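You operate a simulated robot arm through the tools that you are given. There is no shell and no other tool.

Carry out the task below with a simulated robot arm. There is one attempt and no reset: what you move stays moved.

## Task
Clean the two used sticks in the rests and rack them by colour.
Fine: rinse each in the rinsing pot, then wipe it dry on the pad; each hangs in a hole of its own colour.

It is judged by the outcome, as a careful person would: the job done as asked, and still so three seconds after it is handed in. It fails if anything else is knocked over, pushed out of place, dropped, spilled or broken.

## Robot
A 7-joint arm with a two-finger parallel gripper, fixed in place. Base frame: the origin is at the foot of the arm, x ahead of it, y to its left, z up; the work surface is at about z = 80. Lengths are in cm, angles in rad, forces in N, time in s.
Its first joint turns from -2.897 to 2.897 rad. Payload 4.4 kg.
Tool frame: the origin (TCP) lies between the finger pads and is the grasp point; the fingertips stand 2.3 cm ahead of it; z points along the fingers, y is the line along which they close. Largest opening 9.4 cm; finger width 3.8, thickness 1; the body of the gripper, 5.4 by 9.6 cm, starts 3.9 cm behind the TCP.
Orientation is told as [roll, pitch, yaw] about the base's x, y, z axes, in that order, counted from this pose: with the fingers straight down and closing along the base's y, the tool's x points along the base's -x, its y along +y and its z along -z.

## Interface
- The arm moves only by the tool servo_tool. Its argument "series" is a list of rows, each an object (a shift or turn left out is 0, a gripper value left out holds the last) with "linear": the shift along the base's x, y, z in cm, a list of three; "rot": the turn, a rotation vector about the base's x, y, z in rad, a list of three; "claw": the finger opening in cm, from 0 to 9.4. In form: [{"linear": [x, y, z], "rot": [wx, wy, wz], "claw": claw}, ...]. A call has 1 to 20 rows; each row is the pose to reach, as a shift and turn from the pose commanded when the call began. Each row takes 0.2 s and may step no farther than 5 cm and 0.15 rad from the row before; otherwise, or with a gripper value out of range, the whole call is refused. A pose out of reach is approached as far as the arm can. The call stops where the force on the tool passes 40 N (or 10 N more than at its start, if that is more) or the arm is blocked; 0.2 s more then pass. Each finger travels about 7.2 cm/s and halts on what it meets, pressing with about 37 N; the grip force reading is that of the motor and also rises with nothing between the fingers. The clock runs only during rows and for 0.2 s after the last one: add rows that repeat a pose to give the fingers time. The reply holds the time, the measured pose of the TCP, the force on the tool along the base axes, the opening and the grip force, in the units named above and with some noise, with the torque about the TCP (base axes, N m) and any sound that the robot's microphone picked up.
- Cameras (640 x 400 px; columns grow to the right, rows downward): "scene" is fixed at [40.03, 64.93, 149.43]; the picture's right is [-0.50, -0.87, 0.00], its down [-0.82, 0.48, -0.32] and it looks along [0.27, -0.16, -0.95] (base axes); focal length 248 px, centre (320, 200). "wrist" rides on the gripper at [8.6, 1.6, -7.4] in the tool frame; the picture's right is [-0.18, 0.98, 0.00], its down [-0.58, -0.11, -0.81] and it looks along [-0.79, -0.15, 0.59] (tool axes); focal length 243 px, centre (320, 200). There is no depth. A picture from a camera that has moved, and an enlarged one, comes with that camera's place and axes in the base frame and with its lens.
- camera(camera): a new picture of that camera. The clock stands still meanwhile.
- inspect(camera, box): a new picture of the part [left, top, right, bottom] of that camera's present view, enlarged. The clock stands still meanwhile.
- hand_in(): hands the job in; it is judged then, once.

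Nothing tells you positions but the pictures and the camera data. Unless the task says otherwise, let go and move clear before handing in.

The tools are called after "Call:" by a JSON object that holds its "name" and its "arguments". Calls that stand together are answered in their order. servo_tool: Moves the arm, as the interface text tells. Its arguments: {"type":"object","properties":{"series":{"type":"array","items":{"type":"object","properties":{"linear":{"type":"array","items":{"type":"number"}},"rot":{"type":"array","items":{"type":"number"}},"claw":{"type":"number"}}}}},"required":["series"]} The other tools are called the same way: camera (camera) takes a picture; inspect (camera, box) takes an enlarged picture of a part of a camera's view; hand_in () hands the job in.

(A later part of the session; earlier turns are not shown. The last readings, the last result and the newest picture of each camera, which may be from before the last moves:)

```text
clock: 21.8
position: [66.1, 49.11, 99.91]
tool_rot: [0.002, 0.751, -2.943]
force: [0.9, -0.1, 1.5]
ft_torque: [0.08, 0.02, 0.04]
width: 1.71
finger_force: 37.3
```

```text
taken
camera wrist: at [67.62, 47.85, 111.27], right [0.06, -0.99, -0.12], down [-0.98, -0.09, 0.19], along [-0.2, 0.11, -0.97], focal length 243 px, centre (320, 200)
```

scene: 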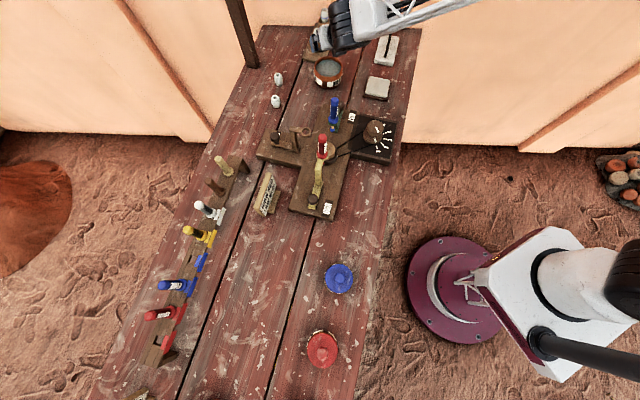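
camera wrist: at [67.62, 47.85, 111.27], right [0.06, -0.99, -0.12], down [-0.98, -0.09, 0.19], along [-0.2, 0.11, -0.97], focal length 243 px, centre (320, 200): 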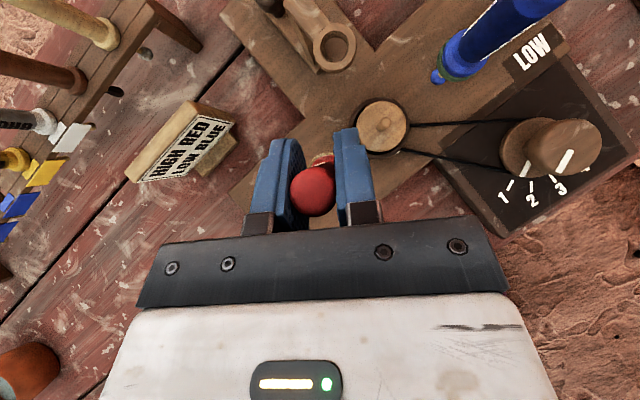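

Grip is firm (1.71 cm, 37 N). I'll lift straight up to clear the ring.

Call:
{"name": "servo_tool", "arguments": {"series": [{"linear": [0, 0, 0.5]}, {"linear": [0, 0, 1.5]}, {"linear": [0, 0, 3]}, {"linear": [0, 0, 5]}, {"linear": [0, 0, 7]}, {"linear": [0, 0, 9.5]}, {"linear": [0, 0, 12]}, {"linear": [0, 0, 12]}]}}

Call:
{"name": "camera", "arguments": {"camera": "wrist"}}

Call:
{"name": "inspect", "arguments": {"camera": "scene", "box": [270, 80, 390, 200]}}

```text
clock: 23.6
position: [65.89, 49.2, 111.92]
tool_rot: [0.001, 0.75, -2.941]
force: [0.6, 0.4, -0.2]
ft_torque: [-0.01, 0.02, 0.01]
width: 1.77
finger_force: 37.1
```

```text
taken
camera wrist: at [67.46, 47.97, 123.13], right [0.06, -0.99, -0.12], down [-0.98, -0.09, 0.19], along [-0.2, 0.11, -0.97], focal length 243 px, centre (320, 200)
```

wrist: 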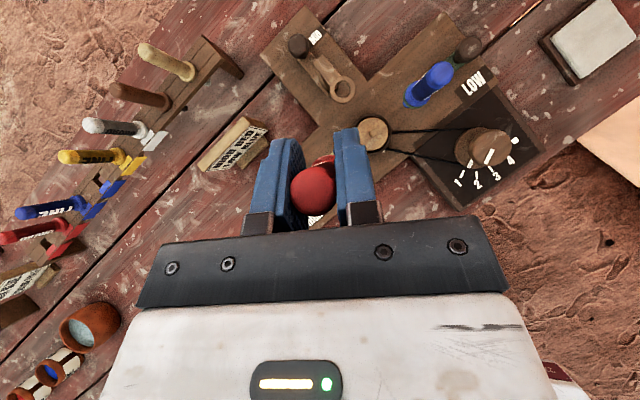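

```text
3.33 times, centred on (330, 140) of scene
camera zoom: at [40.03, 64.93, 149.43], right [-0.5, -0.87, 0.0], down [-0.82, 0.48, -0.32], along [0.27, -0.16, -0.95], focal length 826 px, centre (287, 400)
```

zoom: 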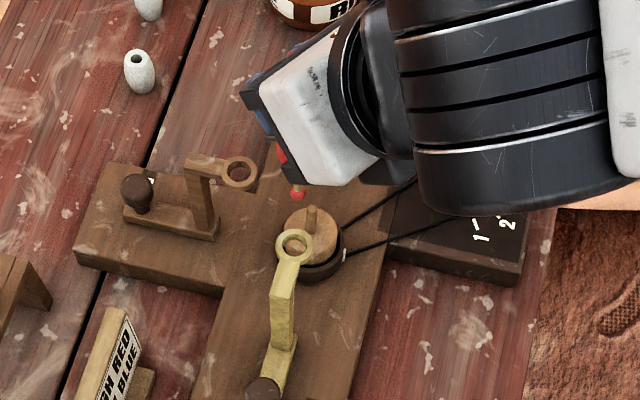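

The red stick is out of the ring, tip about 10.2 cm below the TCP. I'll raise a bit more and carry it over the rinsing pot.

Call:
{"name": "servo_tool", "arguments": {"series": [{"linear": [0, 0, 4.5]}, {"linear": [3.5, -2.31, 5], "rot": [0, 0, -0.041]}, {"linear": [7, -4.62, 5], "rot": [0, 0, -0.082]}, {"linear": [10.5, -6.93, 5], "rot": [0, 0, -0.123]}, {"linear": [14, -9.24, 5], "rot": [0, 0, -0.164]}, {"linear": [17.5, -11.55, 5], "rot": [0, 0, -0.205]}, {"linear": [21, -13.86, 5], "rot": [0, 0, -0.246]}, {"linear": [24.5, -16.17, 5], "rot": [0, 0, -0.287]}, {"linear": [28, -18.48, 5], "rot": [0, 0, -0.328]}, {"linear": [31.5, -20.8, 5], "rot": [0, 0, -0.37]}, {"linear": [31.5, -20.8, 5], "rot": [0, 0, -0.37]}]}}

Call:
{"name": "camera", "arguments": {"camera": "wrist"}}

Call:
{"name": "inspect", "arguments": {"camera": "scene", "box": [280, 0, 420, 100]}}

```text
clock: 26.0
position: [97.56, 28.43, 116.96]
tool_rot: [0.001, 0.748, 2.972]
force: [-0.2, -0.1, -0.8]
ft_torque: [0.01, 0.0, -0.02]
width: 1.72
finger_force: 37.3
```

```text
taken
camera wrist: at [98.61, 26.64, 128.33], right [-0.3, -0.95, -0.12], down [-0.94, 0.27, 0.19], along [-0.15, 0.18, -0.97], focal length 243 px, centre (320, 200)
```

wrist: 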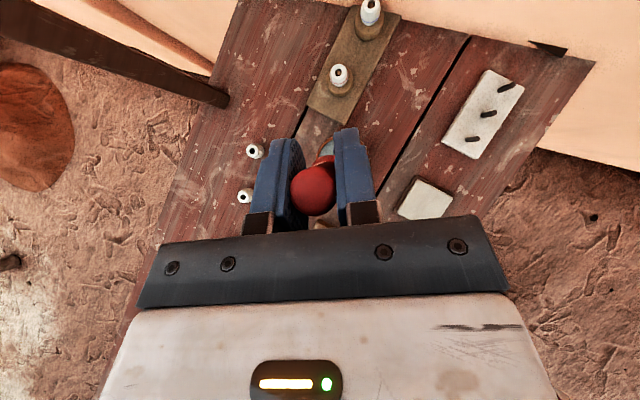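

```text
4.00 times, centred on (350, 50) of scene
camera zoom: at [40.03, 64.93, 149.43], right [-0.5, -0.87, 0.0], down [-0.82, 0.48, -0.32], along [0.27, -0.16, -0.95], focal length 991 px, centre (200, 800)
```

zoom: 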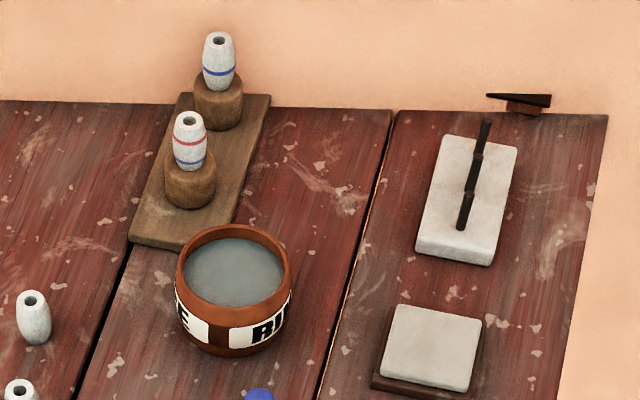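

The stick is directly over the pot. I'll lower it so the tip is well under water, then stir gently.

Call:
{"name": "servo_tool", "arguments": {"series": [{"linear": [0, 0, -4]}, {"linear": [0, 0, -8]}, {"linear": [0, 0, -12]}, {"linear": [0, 0, -15]}, {"linear": [0, 0, -17.5]}, {"linear": [0, 0, -19.5]}, {"linear": [0, 0, -21]}, {"linear": [0, 0, -22.2]}, {"linear": [0, 0, -23.2]}, {"linear": [0, 0, -24]}, {"linear": [0, 0, -24]}]}}

Call:
{"name": "camera", "arguments": {"camera": "wrist"}}

Call:
{"name": "inspect", "arguments": {"camera": "scene", "box": [280, 0, 420, 100]}}

```text
clock: 28.4
position: [97.35, 28.34, 92.56]
tool_rot: [-0.001, 0.747, 2.972]
force: [-0.1, 0.5, 0.3]
ft_torque: [-0.02, 0.02, -0.01]
width: 1.77
finger_force: 36.8
```

```text
taken
camera wrist: at [98.35, 26.57, 104.01], right [-0.3, -0.95, -0.12], down [-0.94, 0.27, 0.19], along [-0.15, 0.18, -0.97], focal length 243 px, centre (320, 200)
```

wrist: 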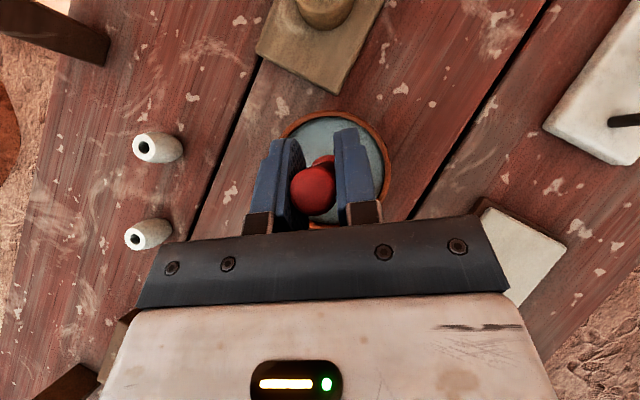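

```text
4.00 times, centred on (350, 50) of scene
camera zoom: at [40.03, 64.93, 149.43], right [-0.5, -0.87, 0.0], down [-0.82, 0.48, -0.32], along [0.27, -0.16, -0.95], focal length 991 px, centre (200, 800)
```

zoom: 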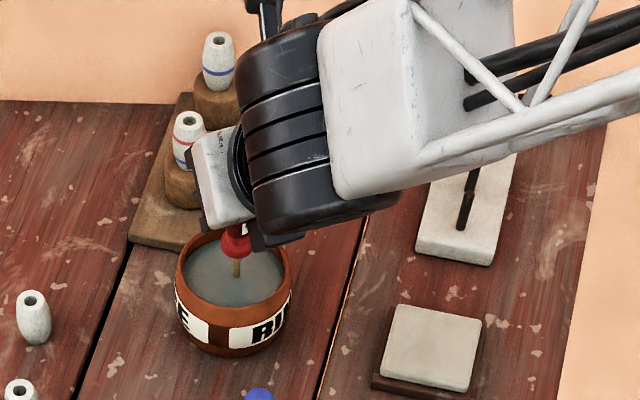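

The shaft is entering the water near the pot centre with the tip submerged. I'll go slightly deeper and stir in a small gentle circle.

Call:
{"name": "servo_tool", "arguments": {"series": [{"linear": [0, 0, -0.3]}, {"linear": [0.4, 0, -0.6]}, {"linear": [0.8, 0, -0.6]}, {"linear": [0.8, 0.5, -0.6]}, {"linear": [0.5, 0.8, -0.6]}, {"linear": [0, 1, -0.6]}, {"linear": [-0.5, 0.8, -0.6]}, {"linear": [-0.8, 0.5, -0.6]}, {"linear": [-1, 0, -0.6]}, {"linear": [-0.8, -0.5, -0.6]}, {"linear": [-0.5, -0.8, -0.6]}, {"linear": [0, -1, -0.6]}, {"linear": [0.5, -0.8, -0.6]}, {"linear": [0.8, -0.5, -0.6]}, {"linear": [0.8, 0.2, -0.6]}, {"linear": [0.5, 0.7, -0.6]}, {"linear": [0, 0.7, -0.6]}, {"linear": [-0.5, 0.3, -0.6]}, {"linear": [-0.3, 0, -0.6]}, {"linear": [0, 0, -0.6]}]}}

Call:
{"name": "inspect", "arguments": {"camera": "scene", "box": [300, 30, 380, 100]}}

```text
clock: 32.6
position: [97.47, 28.37, 92.16]
tool_rot: [0.001, 0.749, 2.973]
force: [-0.1, 0.5, -0.4]
ft_torque: [0.0, 0.01, -0.01]
width: 1.74
finger_force: 37.1
```

```text
5.71 times, centred on (340, 65) of scene
camera zoom: at [40.03, 64.93, 149.43], right [-0.5, -0.87, 0.0], down [-0.82, 0.48, -0.32], along [0.27, -0.16, -0.95], focal length 1416 px, centre (206, 971)
```

zoom: 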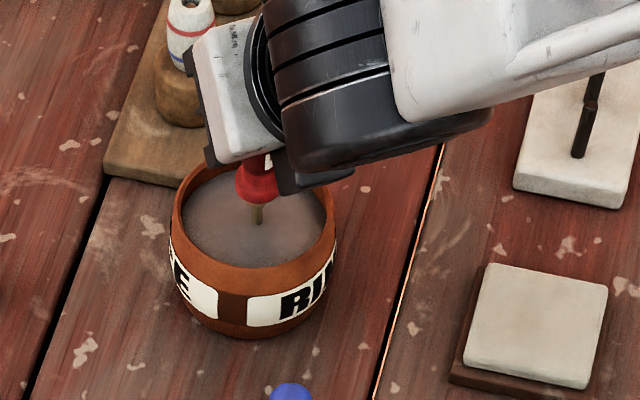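

The water is tinted from the paint, so the rinse is working. I'll raise the stick slowly straight up and let it drip over the pot, then inspect the tip.

Call:
{"name": "servo_tool", "arguments": {"series": [{"linear": [0, 0, 0.5]}, {"linear": [0, 0, 1]}, {"linear": [0, 0, 1.7]}, {"linear": [0, 0, 2.6]}, {"linear": [0, 0, 3.8]}, {"linear": [0, 0, 5.2]}, {"linear": [0, 0, 6.6]}, {"linear": [0, 0, 8]}, {"linear": [0, 0, 8]}, {"linear": [0, 0, 8]}, {"linear": [0, 0, 8]}, {"linear": [0, 0, 8]}, {"linear": [0, 0, 8]}]}}

Call:
{"name": "inspect", "arguments": {"camera": "scene", "box": [300, 20, 380, 90]}}

Call:
{"name": "camera", "arguments": {"camera": "wrist"}}

```text
clock: 35.4
position: [97.49, 28.42, 100.11]
tool_rot: [0.001, 0.748, 2.97]
force: [0.3, -0.8, -0.7]
ft_torque: [0.02, -0.02, -0.03]
width: 1.75
finger_force: 36.7
```

```text
5.71 times, centred on (340, 55) of scene
camera zoom: at [40.03, 64.93, 149.43], right [-0.5, -0.87, 0.0], down [-0.82, 0.48, -0.32], along [0.27, -0.16, -0.95], focal length 1416 px, centre (206, 1029)
```

zoom: 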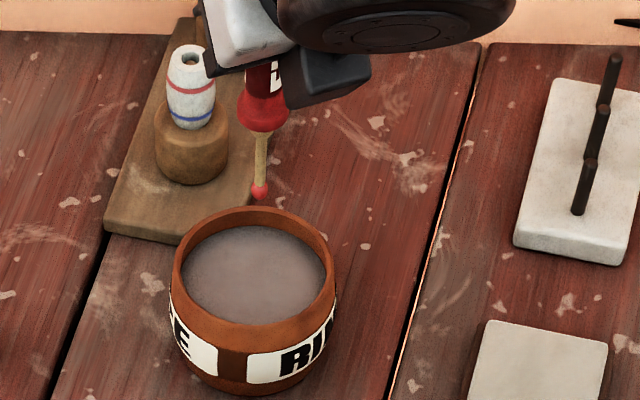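

```text
taken
camera wrist: at [98.48, 26.6, 111.49], right [-0.3, -0.95, -0.12], down [-0.94, 0.27, 0.19], along [-0.15, 0.18, -0.97], focal length 243 px, centre (320, 200)
```

wrist: 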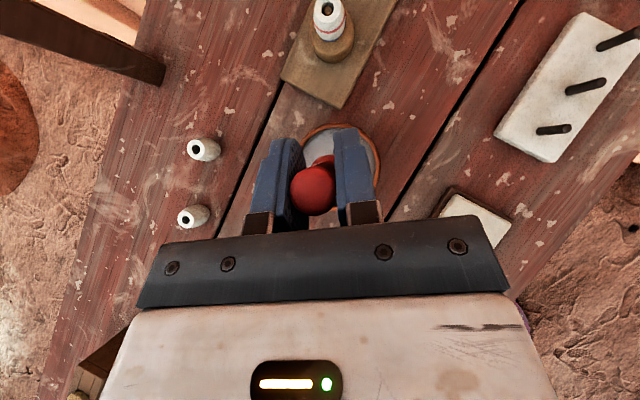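

The water is murkier now, but I need to see whether the tip is actually clean. Zooming on it.

Call:
{"name": "inspect", "arguments": {"camera": "scene", "box": [322, 35, 342, 58]}}

Call:
{"name": "inspect", "arguments": {"camera": "scene", "box": [324, 95, 344, 125]}}

```text
16.00 times, centred on (332, 46) of scene
camera zoom: at [40.03, 64.93, 149.43], right [-0.5, -0.87, 0.0], down [-0.82, 0.48, -0.32], along [0.27, -0.16, -0.95], focal length 3964 px, centre (128, 2656)
```

zoom: 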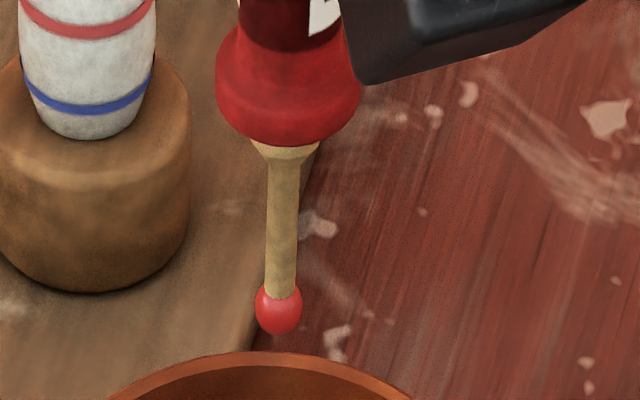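

```text
13.33 times, centred on (334, 110) of scene
camera zoom: at [40.03, 64.93, 149.43], right [-0.5, -0.87, 0.0], down [-0.82, 0.48, -0.32], along [0.27, -0.16, -0.95], focal length 3304 px, centre (133, 1400)
```

zoom: 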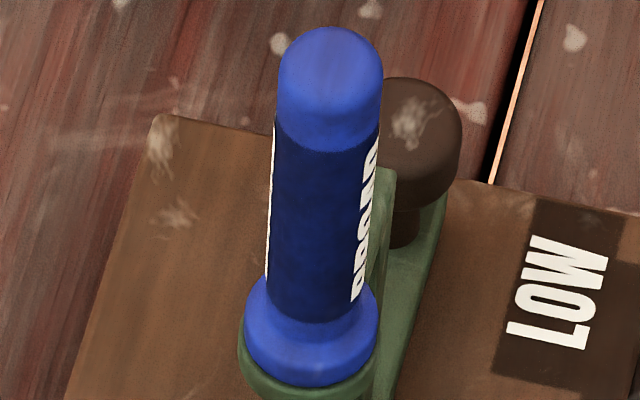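

The ball tip still looks red, so one short stir wasn't enough. I'll dip again and stir longer.

Call:
{"name": "servo_tool", "arguments": {"series": [{"linear": [0, 0, -2]}, {"linear": [0, 0, -4]}, {"linear": [0, 0, -6]}, {"linear": [0, 0, -7.3]}, {"linear": [0, 0, -8.1]}, {"linear": [0.8, 0, -8.1]}, {"linear": [1.5, 0, -8.1]}, {"linear": [1.3, 0.8, -8.1]}, {"linear": [0.8, 1.3, -8.1]}, {"linear": [0, 1.5, -8.1]}, {"linear": [-0.8, 1.3, -8.1]}, {"linear": [-1.3, 0.8, -8.1]}, {"linear": [-1.5, 0, -8.1]}, {"linear": [-1.3, -0.8, -8.1]}, {"linear": [-0.8, -1.3, -8.1]}, {"linear": [0, -1.5, -8.1]}, {"linear": [0.8, -1.3, -8.1]}, {"linear": [1.3, -0.8, -8.1]}, {"linear": [1.5, 0, -8.1]}, {"linear": [0.8, 0, -8.1]}]}}

Call:
{"name": "servo_tool", "arguments": {"series": [{"linear": [0, 0.6, 0]}, {"linear": [-0.8, 1.2, 0]}, {"linear": [-1.6, 1.2, 0]}, {"linear": [-2.2, 0.6, 0]}, {"linear": [-2.3, 0, 0]}, {"linear": [-2, -0.8, 0]}, {"linear": [-1.4, -1.3, 0]}, {"linear": [-0.8, -1.5, 0]}, {"linear": [0, -1.2, 0]}, {"linear": [0.4, -0.5, 0]}, {"linear": [0.5, 0.2, 0]}, {"linear": [0, 0.8, 0]}, {"linear": [-0.8, 1.2, 0]}, {"linear": [-1.6, 1, 0]}, {"linear": [-2.1, 0.3, 0]}, {"linear": [-2, -0.5, 0]}, {"linear": [-1.4, -1, 0]}, {"linear": [-0.6, -0.8, 0]}, {"linear": [-0.4, -0.2, 0]}, {"linear": [-0.8, 0, 0]}]}}

Call:
{"name": "inspect", "arguments": {"camera": "scene", "box": [300, 30, 380, 100]}}

```text
clock: 39.6
position: [98.18, 28.3, 92.2]
tool_rot: [0.001, 0.747, 2.973]
force: [0.9, 0.2, 0.4]
ft_torque: [0.03, -0.04, 0.03]
width: 1.74
finger_force: 36.8
```

```text
clock: 43.8
position: [97.51, 28.22, 92.2]
tool_rot: [0.001, 0.749, 2.972]
force: [-0.7, 0.2, -0.2]
ft_torque: [0.02, -0.04, 0.02]
width: 1.72
finger_force: 37.0
```

```text
5.71 times, centred on (340, 65) of scene
camera zoom: at [40.03, 64.93, 149.43], right [-0.5, -0.87, 0.0], down [-0.82, 0.48, -0.32], along [0.27, -0.16, -0.95], focal length 1416 px, centre (206, 971)
```

zoom: 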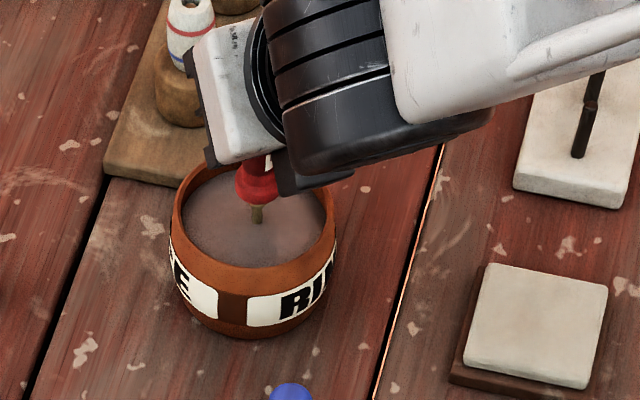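

The water tint hasn't changed much further. I'll lift out slowly and check the tip again.

Call:
{"name": "servo_tool", "arguments": {"series": [{"linear": [0, 0, 0.5]}, {"linear": [0, 0, 1]}, {"linear": [0, 0, 1.7]}, {"linear": [0, 0, 2.6]}, {"linear": [0, 0, 3.8]}, {"linear": [0, 0, 5.2]}, {"linear": [0, 0, 6.6]}, {"linear": [0, 0, 8]}, {"linear": [0, 0, 8]}, {"linear": [0, 0, 8]}, {"linear": [0, 0, 8]}, {"linear": [0, 0, 8]}]}}

Call:
{"name": "inspect", "arguments": {"camera": "scene", "box": [322, 35, 342, 58]}}

Call:
{"name": "inspect", "arguments": {"camera": "scene", "box": [300, 20, 380, 90]}}

```text
clock: 46.4
position: [97.23, 28.48, 100.15]
tool_rot: [0.002, 0.749, 2.972]
force: [0.2, -0.3, -0.5]
ft_torque: [0.01, -0.01, -0.01]
width: 1.75
finger_force: 37.1
```

```text
16.00 times, centred on (332, 46) of scene
camera zoom: at [40.03, 64.93, 149.43], right [-0.5, -0.87, 0.0], down [-0.82, 0.48, -0.32], along [0.27, -0.16, -0.95], focal length 3964 px, centre (128, 2656)
```

zoom: 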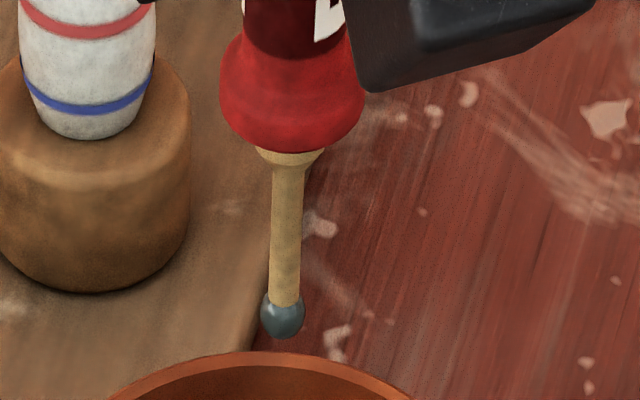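

```text
5.71 times, centred on (340, 55) of scene
camera zoom: at [40.03, 64.93, 149.43], right [-0.5, -0.87, 0.0], down [-0.82, 0.48, -0.32], along [0.27, -0.16, -0.95], focal length 1416 px, centre (206, 1029)
```

zoom: 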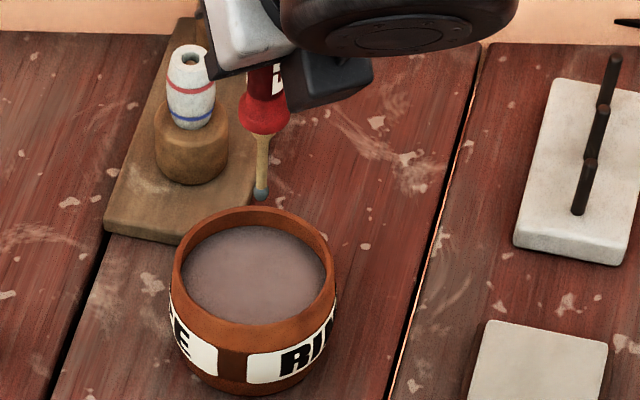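

The tip has turned from red to a clean, wet grey – rinsed. Now I'll carry it over the pad for wiping.

Call:
{"name": "servo_tool", "arguments": {"series": [{"linear": [-2, -1.9, 1], "rot": [0, 0, -0.02]}, {"linear": [-5, -4.8, 1], "rot": [0, 0, -0.04]}, {"linear": [-8, -7.7, 1], "rot": [0, 0, -0.06]}, {"linear": [-11, -10.6, 1], "rot": [0, 0, -0.08]}, {"linear": [-12.7, -12.2, 0], "rot": [0, 0, -0.1]}, {"linear": [-12.7, -12.2, 0], "rot": [0, 0, -0.1]}]}}

Call:
{"name": "inspect", "arguments": {"camera": "scene", "box": [340, 40, 420, 110]}}

Call:
{"name": "camera", "arguments": {"camera": "wrist"}}

```text
clock: 47.8
position: [84.61, 16.0, 100.11]
tool_rot: [-0.001, 0.752, 2.871]
force: [-0.3, -0.2, -0.4]
ft_torque: [0.02, 0.02, 0.01]
width: 1.73
finger_force: 36.9
```

```text
5.71 times, centred on (380, 75) of scene
camera zoom: at [40.03, 64.93, 149.43], right [-0.5, -0.87, 0.0], down [-0.82, 0.48, -0.32], along [0.27, -0.16, -0.95], focal length 1416 px, centre (-23, 914)
```

zoom: 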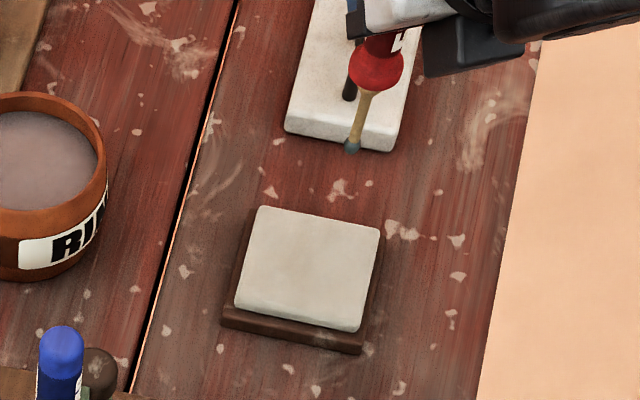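

```text
taken
camera wrist: at [85.43, 14.12, 111.48], right [-0.39, -0.91, -0.12], down [-0.91, 0.37, 0.19], along [-0.13, 0.19, -0.97], focal length 243 px, centre (320, 200)
```

wrist: 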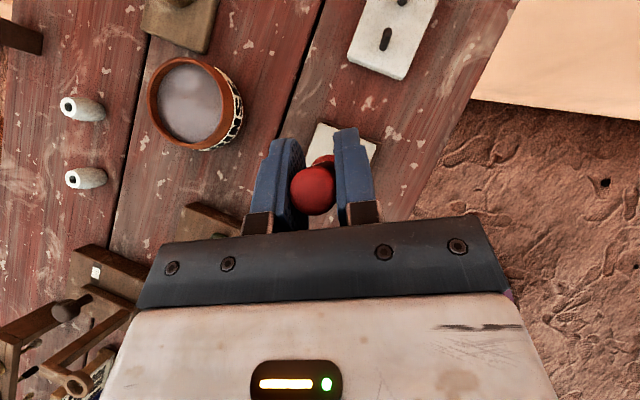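

The tip hangs over the middle of the pad (≈ (84.6, 15.9)), pad top around z ≈ 82.1. I'll descend to just above it, then creep down watching the force.

Call:
{"name": "servo_tool", "arguments": {"series": [{"linear": [0, 0, -2]}, {"linear": [0, 0, -4]}, {"linear": [0, 0, -5.5]}, {"linear": [0, 0, -6.3]}, {"linear": [0, 0, -6.8]}, {"linear": [0, 0, -6.8]}]}}

Call:
{"name": "inspect", "arguments": {"camera": "scene", "box": [350, 60, 400, 110]}}

```text
clock: 49.2
position: [84.72, 16.05, 93.43]
tool_rot: [0.0, 0.752, 2.874]
force: [0.4, 0.6, 0.0]
ft_torque: [-0.02, 0.0, -0.01]
width: 1.73
finger_force: 37.2
```

```text
8.00 times, centred on (375, 85) of scene
camera zoom: at [40.03, 64.93, 149.43], right [-0.5, -0.87, 0.0], down [-0.82, 0.48, -0.32], along [0.27, -0.16, -0.95], focal length 1982 px, centre (-120, 1120)
```

zoom: 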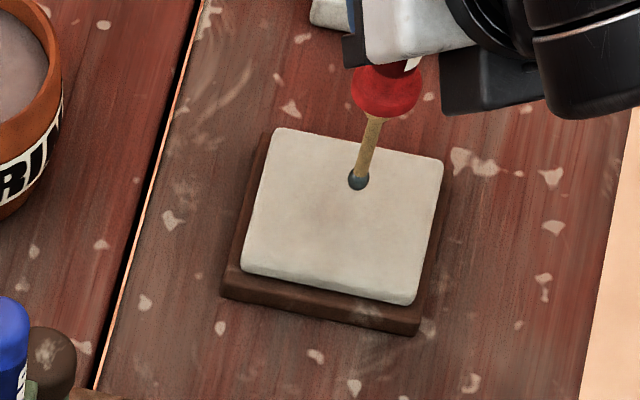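

The tip is just above the pad near its centre. Creeping down in small steps.

Call:
{"name": "servo_tool", "arguments": {"series": [{"linear": [0, 0, -0.15]}, {"linear": [0, 0, -0.3]}, {"linear": [0, 0, -0.4]}, {"linear": [0, 0, -0.4]}]}}

Call:
{"name": "inspect", "arguments": {"camera": "scene", "box": [360, 70, 385, 95]}}

```text
clock: 50.2
position: [84.74, 16.29, 92.93]
tool_rot: [0.0, 0.75, 2.873]
force: [-1.3, -0.5, -0.6]
ft_torque: [0.01, -0.01, -0.01]
width: 1.75
finger_force: 37.3
```

```text
16.00 times, centred on (372, 82) of scene
camera zoom: at [40.03, 64.93, 149.43], right [-0.5, -0.87, 0.0], down [-0.82, 0.48, -0.32], along [0.27, -0.16, -0.95], focal length 3964 px, centre (-520, 2080)
```

zoom: 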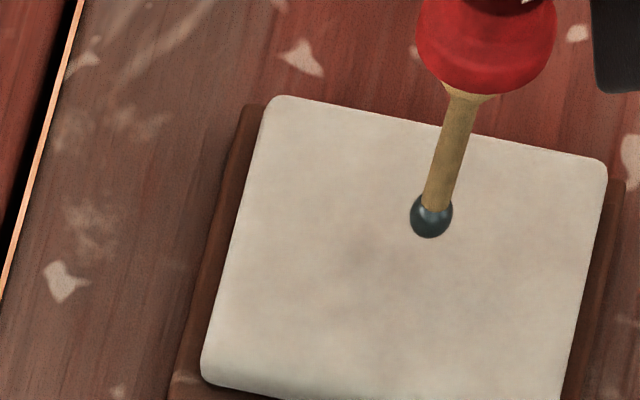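

No contact force yet; continuing down slowly.

Call:
{"name": "servo_tool", "arguments": {"series": [{"linear": [0, 0, -0.1]}, {"linear": [0, 0, -0.2]}, {"linear": [0, 0, -0.3]}, {"linear": [0, 0, -0.3]}]}}

Call:
{"name": "inspect", "arguments": {"camera": "scene", "box": [360, 70, 385, 95]}}

```text
clock: 51.2
position: [84.74, 16.05, 92.62]
tool_rot: [0.001, 0.75, 2.873]
force: [0.0, 0.0, 0.0]
ft_torque: [0.0, 0.0, 0.0]
width: 1.74
finger_force: 37.4
```

```text
16.00 times, centred on (372, 82) of scene
camera zoom: at [40.03, 64.93, 149.43], right [-0.5, -0.87, 0.0], down [-0.82, 0.48, -0.32], along [0.27, -0.16, -0.95], focal length 3964 px, centre (-520, 2080)
```

zoom: 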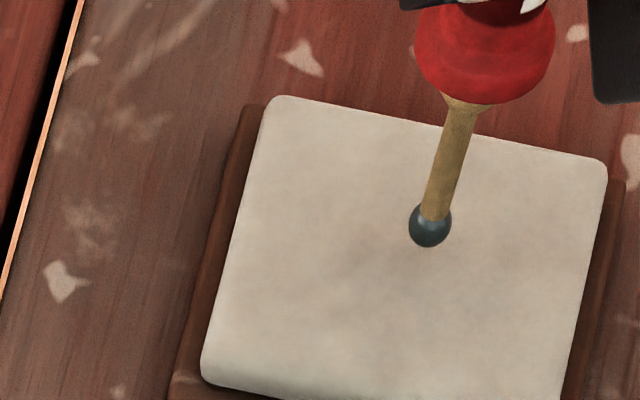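

The shadow under the tip is closing in but there's no contact force yet. Continuing down.

Call:
{"name": "servo_tool", "arguments": {"series": [{"linear": [0, 0, -0.1]}, {"linear": [0, 0, -0.2]}, {"linear": [0, 0, -0.3]}, {"linear": [0, 0, -0.3]}]}}

Call:
{"name": "inspect", "arguments": {"camera": "scene", "box": [360, 70, 385, 95]}}

```text
clock: 52.2
position: [84.81, 15.99, 92.34]
tool_rot: [0.001, 0.751, 2.873]
force: [-0.3, 0.7, -0.3]
ft_torque: [-0.01, -0.03, -0.05]
width: 1.75
finger_force: 37.2
```

```text
16.00 times, centred on (372, 82) of scene
camera zoom: at [40.03, 64.93, 149.43], right [-0.5, -0.87, 0.0], down [-0.82, 0.48, -0.32], along [0.27, -0.16, -0.95], focal length 3964 px, centre (-520, 2080)
```

zoom: 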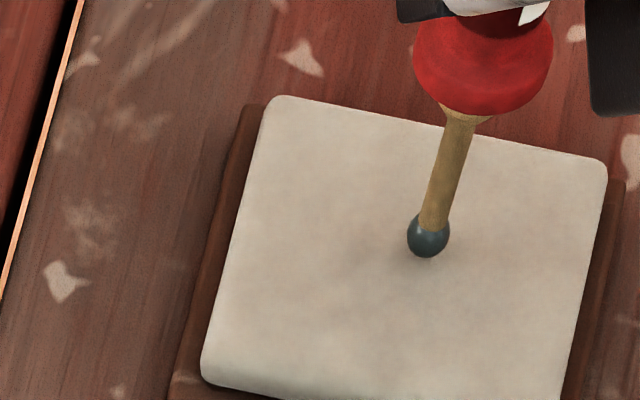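

Call:
{"name": "servo_tool", "arguments": {"series": [{"linear": [0, 0, -0.1]}, {"linear": [0, 0, -0.2]}, {"linear": [0, 0, -0.2]}]}}

Call:
{"name": "inspect", "arguments": {"camera": "scene", "box": [360, 70, 385, 95]}}

```text
clock: 53.0
position: [84.68, 16.04, 92.14]
tool_rot: [0.001, 0.751, 2.874]
force: [-0.1, -0.4, -0.8]
ft_torque: [0.03, 0.0, -0.01]
width: 1.75
finger_force: 36.8
```

```text
16.00 times, centred on (372, 82) of scene
camera zoom: at [40.03, 64.93, 149.43], right [-0.5, -0.87, 0.0], down [-0.82, 0.48, -0.32], along [0.27, -0.16, -0.95], focal length 3964 px, centre (-520, 2080)
```

zoom: 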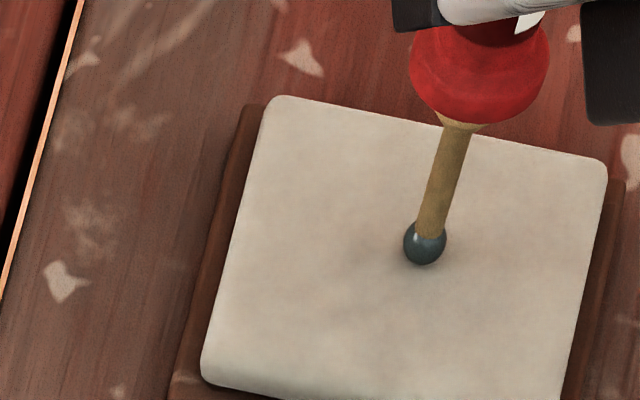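

The tip's shadow is now nearly touching it (TCP 92.1, no force). I'll keep going in 0.15 cm steps.

Call:
{"name": "servo_tool", "arguments": {"series": [{"linear": [0, 0, -0.08]}, {"linear": [0, 0, -0.15]}, {"linear": [0, 0, -0.15]}]}}

Call:
{"name": "inspect", "arguments": {"camera": "scene", "box": [360, 70, 385, 95]}}

```text
clock: 53.8
position: [84.8, 16.22, 92.09]
tool_rot: [0.001, 0.75, 2.87]
force: [1.8, -1.0, 9.6]
ft_torque: [-0.07, -0.26, 0.01]
width: 1.74
finger_force: 36.7
```

```text
16.00 times, centred on (372, 82) of scene
camera zoom: at [40.03, 64.93, 149.43], right [-0.5, -0.87, 0.0], down [-0.82, 0.48, -0.32], along [0.27, -0.16, -0.95], focal length 3964 px, centre (-520, 2080)
```

zoom: 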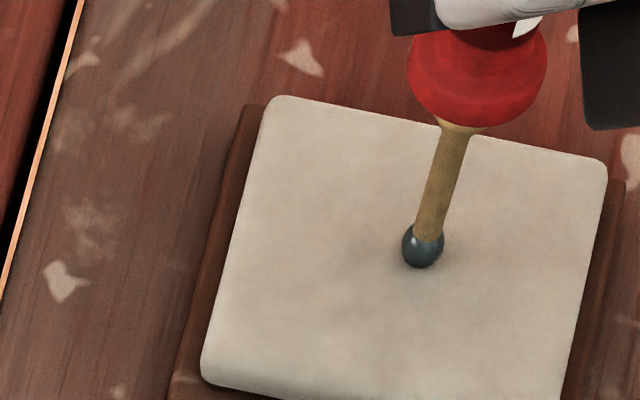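

Contact at about 9.6 N. I'll ease off slightly for a light touch and begin a short wiping stroke.

Call:
{"name": "servo_tool", "arguments": {"series": [{"linear": [0, 0, 0.06]}, {"linear": [-0.3, 0.0, 0.06]}, {"linear": [-0.6, 0, 0.06]}, {"linear": [-0.9, 0, 0.06]}, {"linear": [-1.2, 0, 0.06]}, {"linear": [-1.5, 0, 0.06]}, {"linear": [-1.5, 0, 0.06]}]}}

Call:
{"name": "inspect", "arguments": {"camera": "scene", "box": [360, 70, 385, 95]}}

```text
clock: 55.4
position: [83.33, 16.17, 92.02]
tool_rot: [0.0, 0.75, 2.873]
force: [6.5, -1.2, 14.7]
ft_torque: [-0.09, -0.52, 0.03]
width: 1.75
finger_force: 36.8
```

```text
16.00 times, centred on (372, 82) of scene
camera zoom: at [40.03, 64.93, 149.43], right [-0.5, -0.87, 0.0], down [-0.82, 0.48, -0.32], along [0.27, -0.16, -0.95], focal length 3964 px, centre (-520, 2080)
```

zoom: 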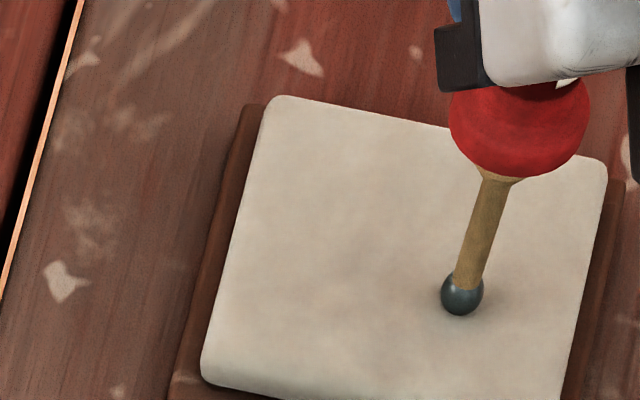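

The pad hasn't moved, but force is up to ~15 N; I'll lift slightly and keep wiping with lighter contact.

Call:
{"name": "servo_tool", "arguments": {"series": [{"linear": [0, 0, 0.1]}, {"linear": [0.3, 0.2, 0.1]}, {"linear": [0.6, 0.4, 0.1]}, {"linear": [0.9, 0.6, 0.1]}, {"linear": [1.2, 0.8, 0.1]}, {"linear": [1.5, 1.0, 0.1]}, {"linear": [1.8, 1.2, 0.1]}, {"linear": [2.1, 1.3, 0.1]}, {"linear": [2.1, 1.3, 0.1]}]}}

Call:
{"name": "inspect", "arguments": {"camera": "scene", "box": [360, 70, 385, 95]}}

```text
clock: 57.4
position: [85.38, 17.22, 92.2]
tool_rot: [0.003, 0.751, 2.872]
force: [0.2, -0.2, -0.1]
ft_torque: [-0.02, -0.02, -0.01]
width: 1.74
finger_force: 37.4
```

```text
16.00 times, centred on (372, 82) of scene
camera zoom: at [40.03, 64.93, 149.43], right [-0.5, -0.87, 0.0], down [-0.82, 0.48, -0.32], along [0.27, -0.16, -0.95], focal length 3964 px, centre (-520, 2080)
```

zoom: 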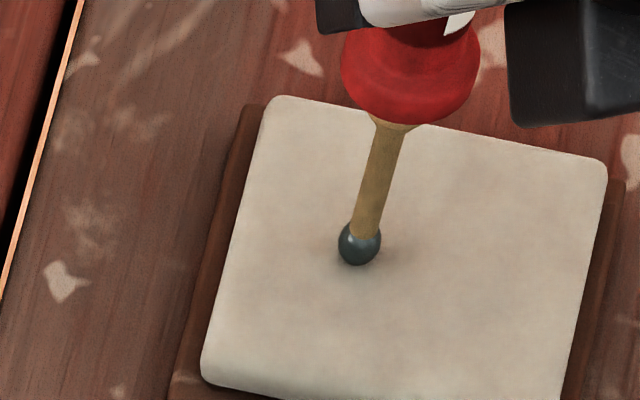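

At this height contact is lost; I'll go down 0.07 cm and wipe back and forth.

Call:
{"name": "servo_tool", "arguments": {"series": [{"linear": [0, 0, -0.07]}, {"linear": [-0.3, -0.2, -0.07]}, {"linear": [-0.6, -0.4, -0.07]}, {"linear": [-0.9, -0.6, -0.07]}, {"linear": [-1.2, -0.8, -0.07]}, {"linear": [-1.5, -1.0, -0.07]}, {"linear": [-1.5, -1.0, -0.07]}]}}

Call:
{"name": "inspect", "arguments": {"camera": "scene", "box": [360, 70, 385, 95]}}

```text
clock: 59.0
position: [83.84, 16.52, 92.12]
tool_rot: [0.002, 0.75, 2.873]
force: [1.4, 2.3, 5.8]
ft_torque: [0.17, -0.14, 0.01]
width: 1.77
finger_force: 37.2
```

```text
16.00 times, centred on (372, 82) of scene
camera zoom: at [40.03, 64.93, 149.43], right [-0.5, -0.87, 0.0], down [-0.82, 0.48, -0.32], along [0.27, -0.16, -0.95], focal length 3964 px, centre (-520, 2080)
```

zoom: 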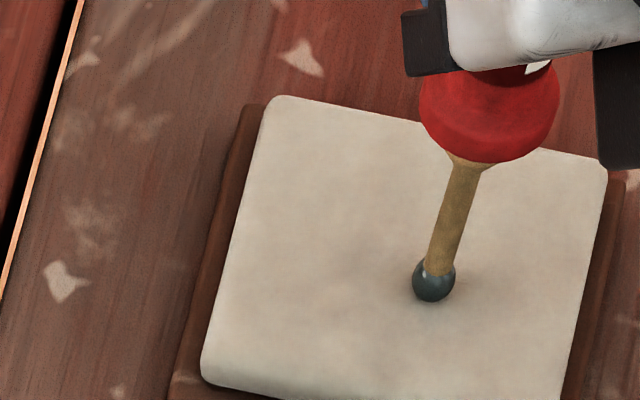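

Contact is a moderate 5.8 N and the pad is still in place. I'll continue with several strokes at this height.

Call:
{"name": "servo_tool", "arguments": {"series": [{"linear": [0.4, 0.25, 0]}, {"linear": [0.8, 0.5, 0]}, {"linear": [1.2, 0.75, 0]}, {"linear": [1.6, 1.0, 0]}, {"linear": [1.6, 0.6, 0]}, {"linear": [1.2, 0.2, 0]}, {"linear": [0.8, -0.1, 0]}, {"linear": [0.4, -0.4, 0]}, {"linear": [0, -0.7, 0]}, {"linear": [0.4, -0.9, 0]}, {"linear": [0.8, -0.6, 0]}, {"linear": [1.2, -0.3, 0]}, {"linear": [1.6, 0, 0]}, {"linear": [1.2, 0.3, 0]}, {"linear": [0.8, 0.3, 0]}, {"linear": [0.4, 0.2, 0]}, {"linear": [0, 0, 0]}]}}

Call:
{"name": "inspect", "arguments": {"camera": "scene", "box": [360, 70, 385, 95]}}

```text
clock: 62.6
position: [83.93, 16.32, 92.01]
tool_rot: [0.0, 0.752, 2.87]
force: [5.0, 3.0, 13.2]
ft_torque: [0.36, -0.51, 0.03]
width: 1.76
finger_force: 37.2
```

```text
16.00 times, centred on (372, 82) of scene
camera zoom: at [40.03, 64.93, 149.43], right [-0.5, -0.87, 0.0], down [-0.82, 0.48, -0.32], along [0.27, -0.16, -0.95], focal length 3964 px, centre (-520, 2080)
```

zoom: 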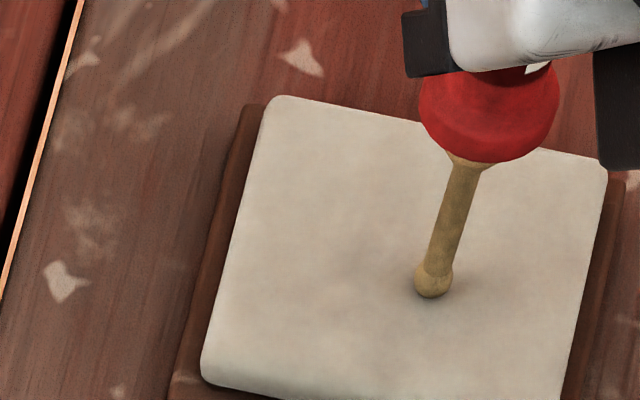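

The tip is now clean dry wood colour – wiped. I'll lift it straight up high, away from the pad.

Call:
{"name": "servo_tool", "arguments": {"series": [{"linear": [0, 0, 0.5]}, {"linear": [0, 0, 2]}, {"linear": [0, 0, 5]}, {"linear": [0, 0, 9]}, {"linear": [0, 0, 13.5]}, {"linear": [0, 0, 18]}, {"linear": [0, 0, 22.5]}, {"linear": [0, 0, 26]}, {"linear": [0, 0, 26]}]}}

Call:
{"name": "inspect", "arguments": {"camera": "scene", "box": [300, 0, 420, 110]}}

Call:
{"name": "camera", "arguments": {"camera": "wrist"}}

```text
clock: 64.6
position: [84.0, 16.6, 118.29]
tool_rot: [0.001, 0.749, 2.873]
force: [0.4, 0.2, -0.9]
ft_torque: [-0.01, 0.01, 0.0]
width: 1.73
finger_force: 36.9
```

```text
3.64 times, centred on (360, 55) of scene
camera zoom: at [40.03, 64.93, 149.43], right [-0.5, -0.87, 0.0], down [-0.82, 0.48, -0.32], along [0.27, -0.16, -0.95], focal length 901 px, centre (174, 727)
```

zoom: 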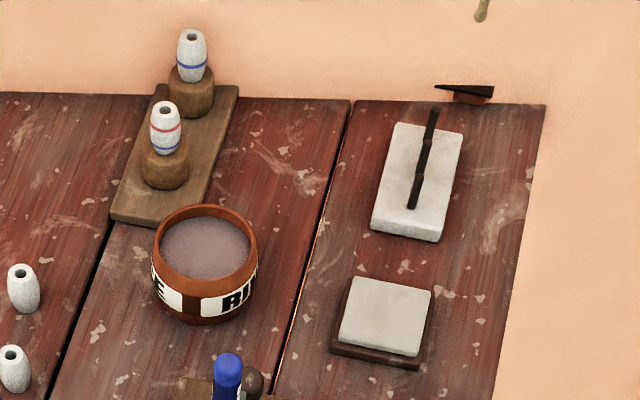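

```text
taken
camera wrist: at [84.76, 14.81, 129.6], right [-0.39, -0.91, -0.12], down [-0.91, 0.36, 0.19], along [-0.13, 0.19, -0.97], focal length 243 px, centre (320, 200)
```

wrist: 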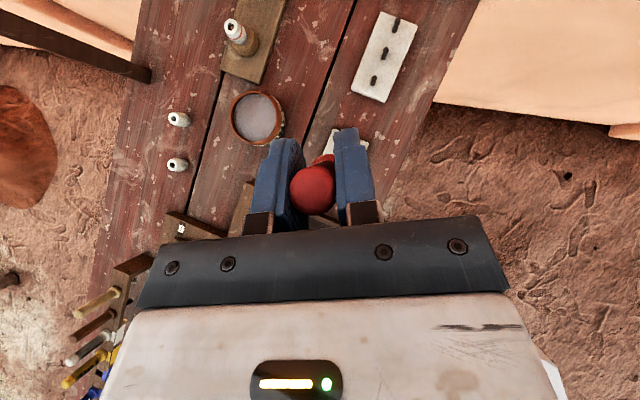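

Pad and pot are undisturbed. I'll now carry the red stick high across to above the empty red hole.

Call:
{"name": "servo_tool", "arguments": {"series": [{"linear": [-1.82, 4.27, 0], "rot": [0, 0, 0.05]}, {"linear": [-3.64, 8.54, 0], "rot": [0, 0, 0.1]}, {"linear": [-5.46, 12.81, 0], "rot": [0, 0, 0.15]}, {"linear": [-7.28, 17.08, 0], "rot": [0, 0, 0.2]}, {"linear": [-9.1, 21.35, 0], "rot": [0, 0, 0.25]}, {"linear": [-10.92, 25.62, 0], "rot": [0, 0, 0.3]}, {"linear": [-12.74, 29.89, 0], "rot": [0, 0, 0.35]}, {"linear": [-14.56, 34.16, 0], "rot": [0, 0, 0.4]}, {"linear": [-16.38, 38.43, 0], "rot": [0, 0, 0.45]}, {"linear": [-18.2, 42.7, 0], "rot": [0, 0, 0.5]}, {"linear": [-20.02, 46.97, 0], "rot": [0, 0, 0.55]}, {"linear": [-21.84, 51.24, 0], "rot": [0, 0, 0.6]}, {"linear": [-23.66, 55.51, 0], "rot": [0, 0, 0.65]}, {"linear": [-25.48, 59.78, 0], "rot": [0, 0, 0.7]}, {"linear": [-27.3, 64.05, 0], "rot": [0, 0, 0.75]}, {"linear": [-29.12, 68.32, 0], "rot": [0, 0, 0.8]}, {"linear": [-30.94, 72.59, 0], "rot": [0, 0, 0.85]}, {"linear": [-32.76, 76.86, 0], "rot": [0, 0, 0.9]}, {"linear": [-34.58, 81.13, 0], "rot": [0, 0, 0.95]}, {"linear": [-36.4, 85.4, 0], "rot": [0, 0, 1.0]}]}}

Call:
{"name": "camera", "arguments": {"camera": "wrist"}}

Call:
{"name": "camera", "arguments": {"camera": "scene"}}

```text
clock: 68.8
position: [47.42, 101.71, 118.12]
tool_rot: [0.001, 0.75, -2.41]
force: [0.2, -1.3, 1.2]
ft_torque: [-0.01, 0.02, 0.01]
width: 1.75
finger_force: 37.2
```

```text
taken
camera wrist: at [49.44, 101.34, 129.49], right [0.56, -0.82, -0.13], down [-0.8, -0.57, 0.19], along [-0.23, -0.01, -0.97], focal length 243 px, centre (320, 200)
```

wrist: 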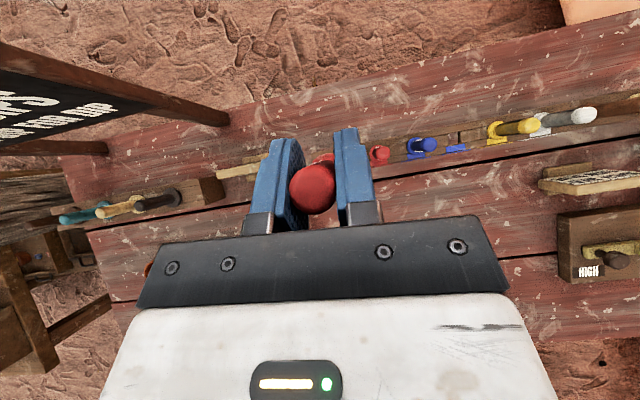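

```text
taken
```

scene: 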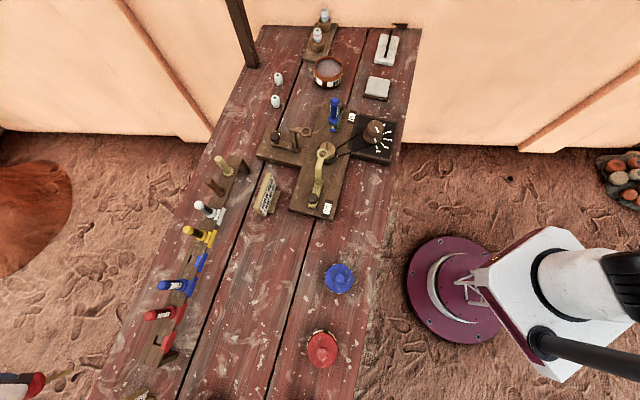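

The stick is above the red end of the rack. I'll check the tip's offset in the scene view before lowering.

Call:
{"name": "inspect", "arguments": {"camera": "scene", "box": [0, 350, 100, 400]}}

Call:
{"name": "inspect", "arguments": {"camera": "wrist", "box": [220, 120, 400, 230]}}

```text
6.40 times, centred on (50, 375) of scene
camera zoom: at [40.03, 64.93, 149.43], right [-0.5, -0.87, 0.0], down [-0.82, 0.48, -0.32], along [0.27, -0.16, -0.95], focal length 1586 px, centre (2048, -920)
```

zoom: 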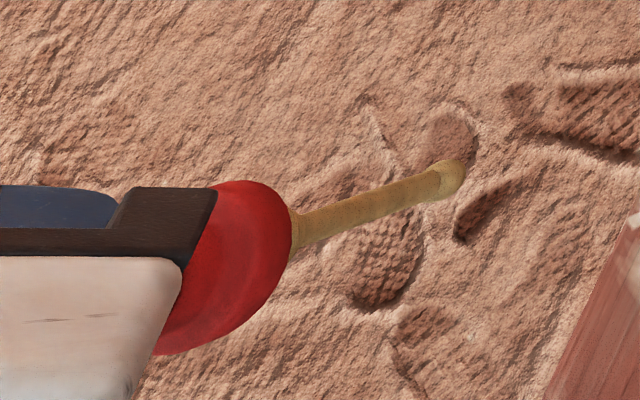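

```text
3.56 times, centred on (310, 175) of wrist
camera zoom: at [49.44, 101.34, 129.49], right [0.56, -0.82, -0.13], down [-0.8, -0.57, 0.19], along [-0.23, -0.01, -0.97], focal length 863 px, centre (356, 289)
```

zoom: 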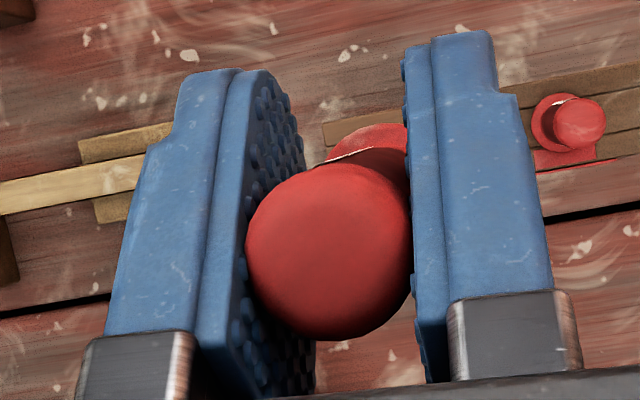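

The tip is within about a millimetre of the TCP's vertical, so the stick is upright. I'll lower until the tip is just above the rack and check alignment with the hole.

Call:
{"name": "servo_tool", "arguments": {"series": [{"linear": [0, 0, -4]}, {"linear": [0, 0, -8]}, {"linear": [0, 0, -12]}, {"linear": [0, 0, -15]}, {"linear": [0, 0, -17]}, {"linear": [0, 0, -18.4]}, {"linear": [0, 0, -18.4]}, {"linear": [0, 0, -18.4]}]}}

Call:
{"name": "camera", "arguments": {"camera": "wrist"}}

Call:
{"name": "inspect", "arguments": {"camera": "scene", "box": [90, 290, 200, 400]}}

```text
clock: 70.6
position: [47.4, 101.78, 99.57]
tool_rot: [0.003, 0.749, -2.41]
force: [-0.1, -0.7, 0.0]
ft_torque: [0.02, 0.0, -0.01]
width: 1.76
finger_force: 36.6
```

```text
taken
camera wrist: at [49.42, 101.54, 110.88], right [0.56, -0.82, -0.12], down [-0.8, -0.57, 0.19], along [-0.23, -0.01, -0.97], focal length 243 px, centre (320, 200)
```

wrist: 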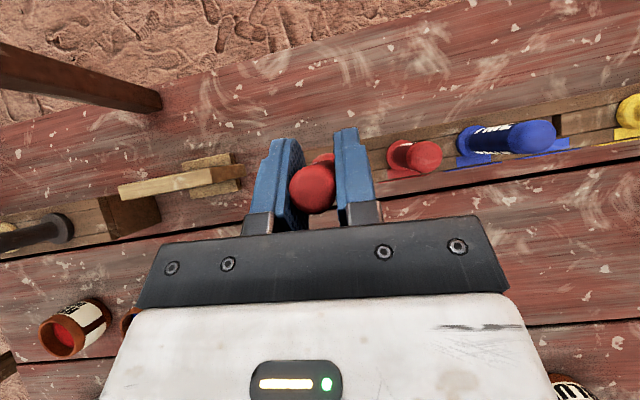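

```text
3.64 times, centred on (145, 345) of scene
camera zoom: at [40.03, 64.93, 149.43], right [-0.5, -0.87, 0.0], down [-0.82, 0.48, -0.32], along [0.27, -0.16, -0.95], focal length 901 px, centre (956, -327)
```

zoom: 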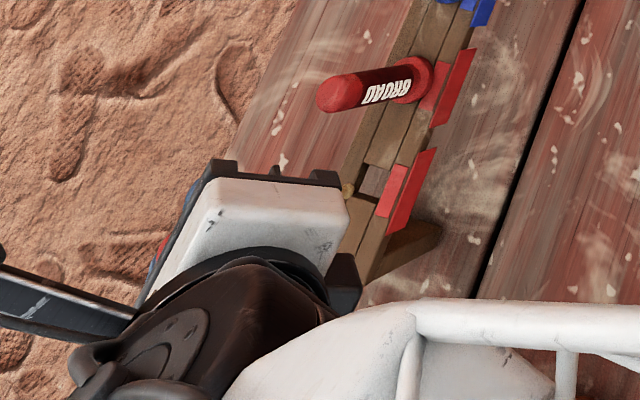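

I can see the ball tip next to the hole in the scene view. Zooming there to compute the alignment.

Call:
{"name": "inspect", "arguments": {"camera": "scene", "box": [170, 320, 220, 360]}}

Call:
{"name": "inspect", "arguments": {"camera": "wrist", "box": [260, 110, 480, 220]}}

```text
10.00 times, centred on (195, 340) of scene
camera zoom: at [40.03, 64.93, 149.43], right [-0.5, -0.87, 0.0], down [-0.82, 0.48, -0.32], along [0.27, -0.16, -0.95], focal length 2478 px, centre (1570, -1200)
```

zoom: 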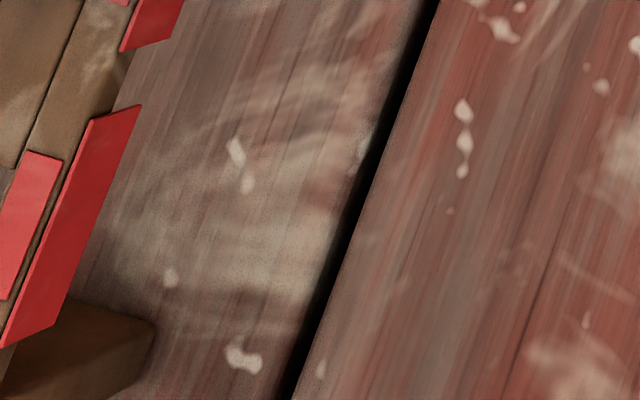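

```text
2.91 times, centred on (370, 165) of wrist
camera zoom: at [49.42, 101.54, 110.88], right [0.56, -0.82, -0.12], down [-0.8, -0.57, 0.19], along [-0.23, -0.01, -0.97], focal length 706 px, centre (174, 302)
```

zoom: 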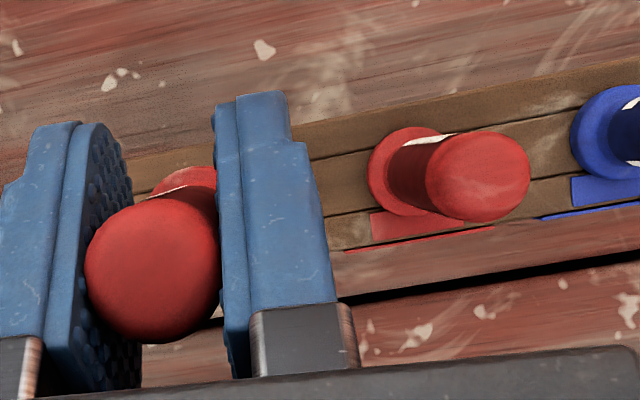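

Recropping around the tip and hole.

Call:
{"name": "inspect", "arguments": {"camera": "scene", "box": [140, 320, 180, 355]}}

```text
11.43 times, centred on (160, 338) of scene
camera zoom: at [40.03, 64.93, 149.43], right [-0.5, -0.87, 0.0], down [-0.82, 0.48, -0.32], along [0.27, -0.16, -0.95], focal length 2832 px, centre (2149, -1371)
```

zoom: 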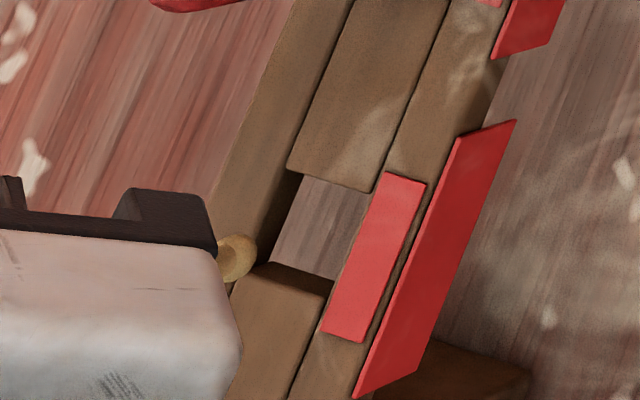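

Tip and hole agree to about 0.15 cm; I'll nudge that and lower the tip through the hole, stopping before the collar seats.

Call:
{"name": "servo_tool", "arguments": {"series": [{"linear": [0.05, 0.12, 0]}, {"linear": [0.05, 0.12, -1]}, {"linear": [0.05, 0.12, -2]}, {"linear": [0.05, 0.12, -2.8]}, {"linear": [0.05, 0.12, -3.5]}, {"linear": [0.05, 0.12, -4.2]}, {"linear": [0.05, 0.12, -4.9]}, {"linear": [0.05, 0.12, -5.4]}, {"linear": [0.05, 0.12, -5.4]}]}}

Call:
{"name": "inspect", "arguments": {"camera": "scene", "box": [130, 310, 190, 370]}}

Call:
{"name": "camera", "arguments": {"camera": "wrist"}}

```text
clock: 72.6
position: [47.46, 101.89, 94.41]
tool_rot: [0.001, 0.747, -2.41]
force: [0.8, 0.0, 0.3]
ft_torque: [0.0, 0.02, -0.02]
width: 1.74
finger_force: 37.0
```

```text
6.67 times, centred on (160, 340) of scene
camera zoom: at [40.03, 64.93, 149.43], right [-0.5, -0.87, 0.0], down [-0.82, 0.48, -0.32], along [0.27, -0.16, -0.95], focal length 1652 px, centre (1387, -733)
```

zoom: 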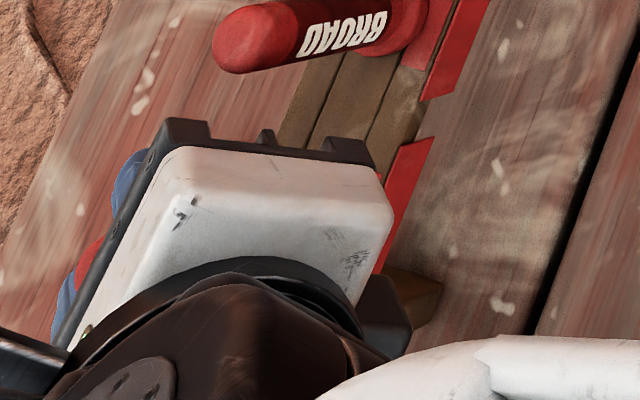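

```text
taken
camera wrist: at [49.56, 101.63, 105.63], right [0.56, -0.82, -0.12], down [-0.8, -0.57, 0.19], along [-0.23, -0.01, -0.97], focal length 243 px, centre (320, 200)
```

wrist: 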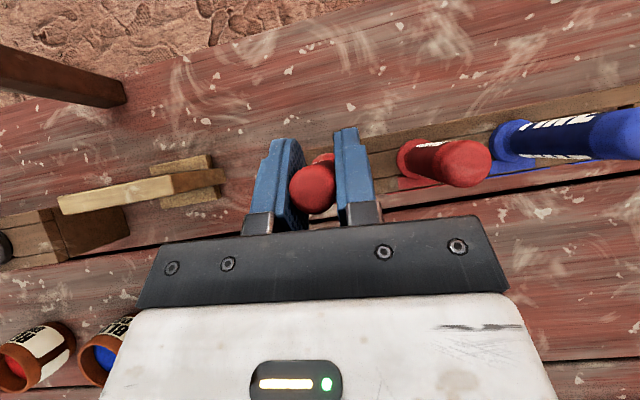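

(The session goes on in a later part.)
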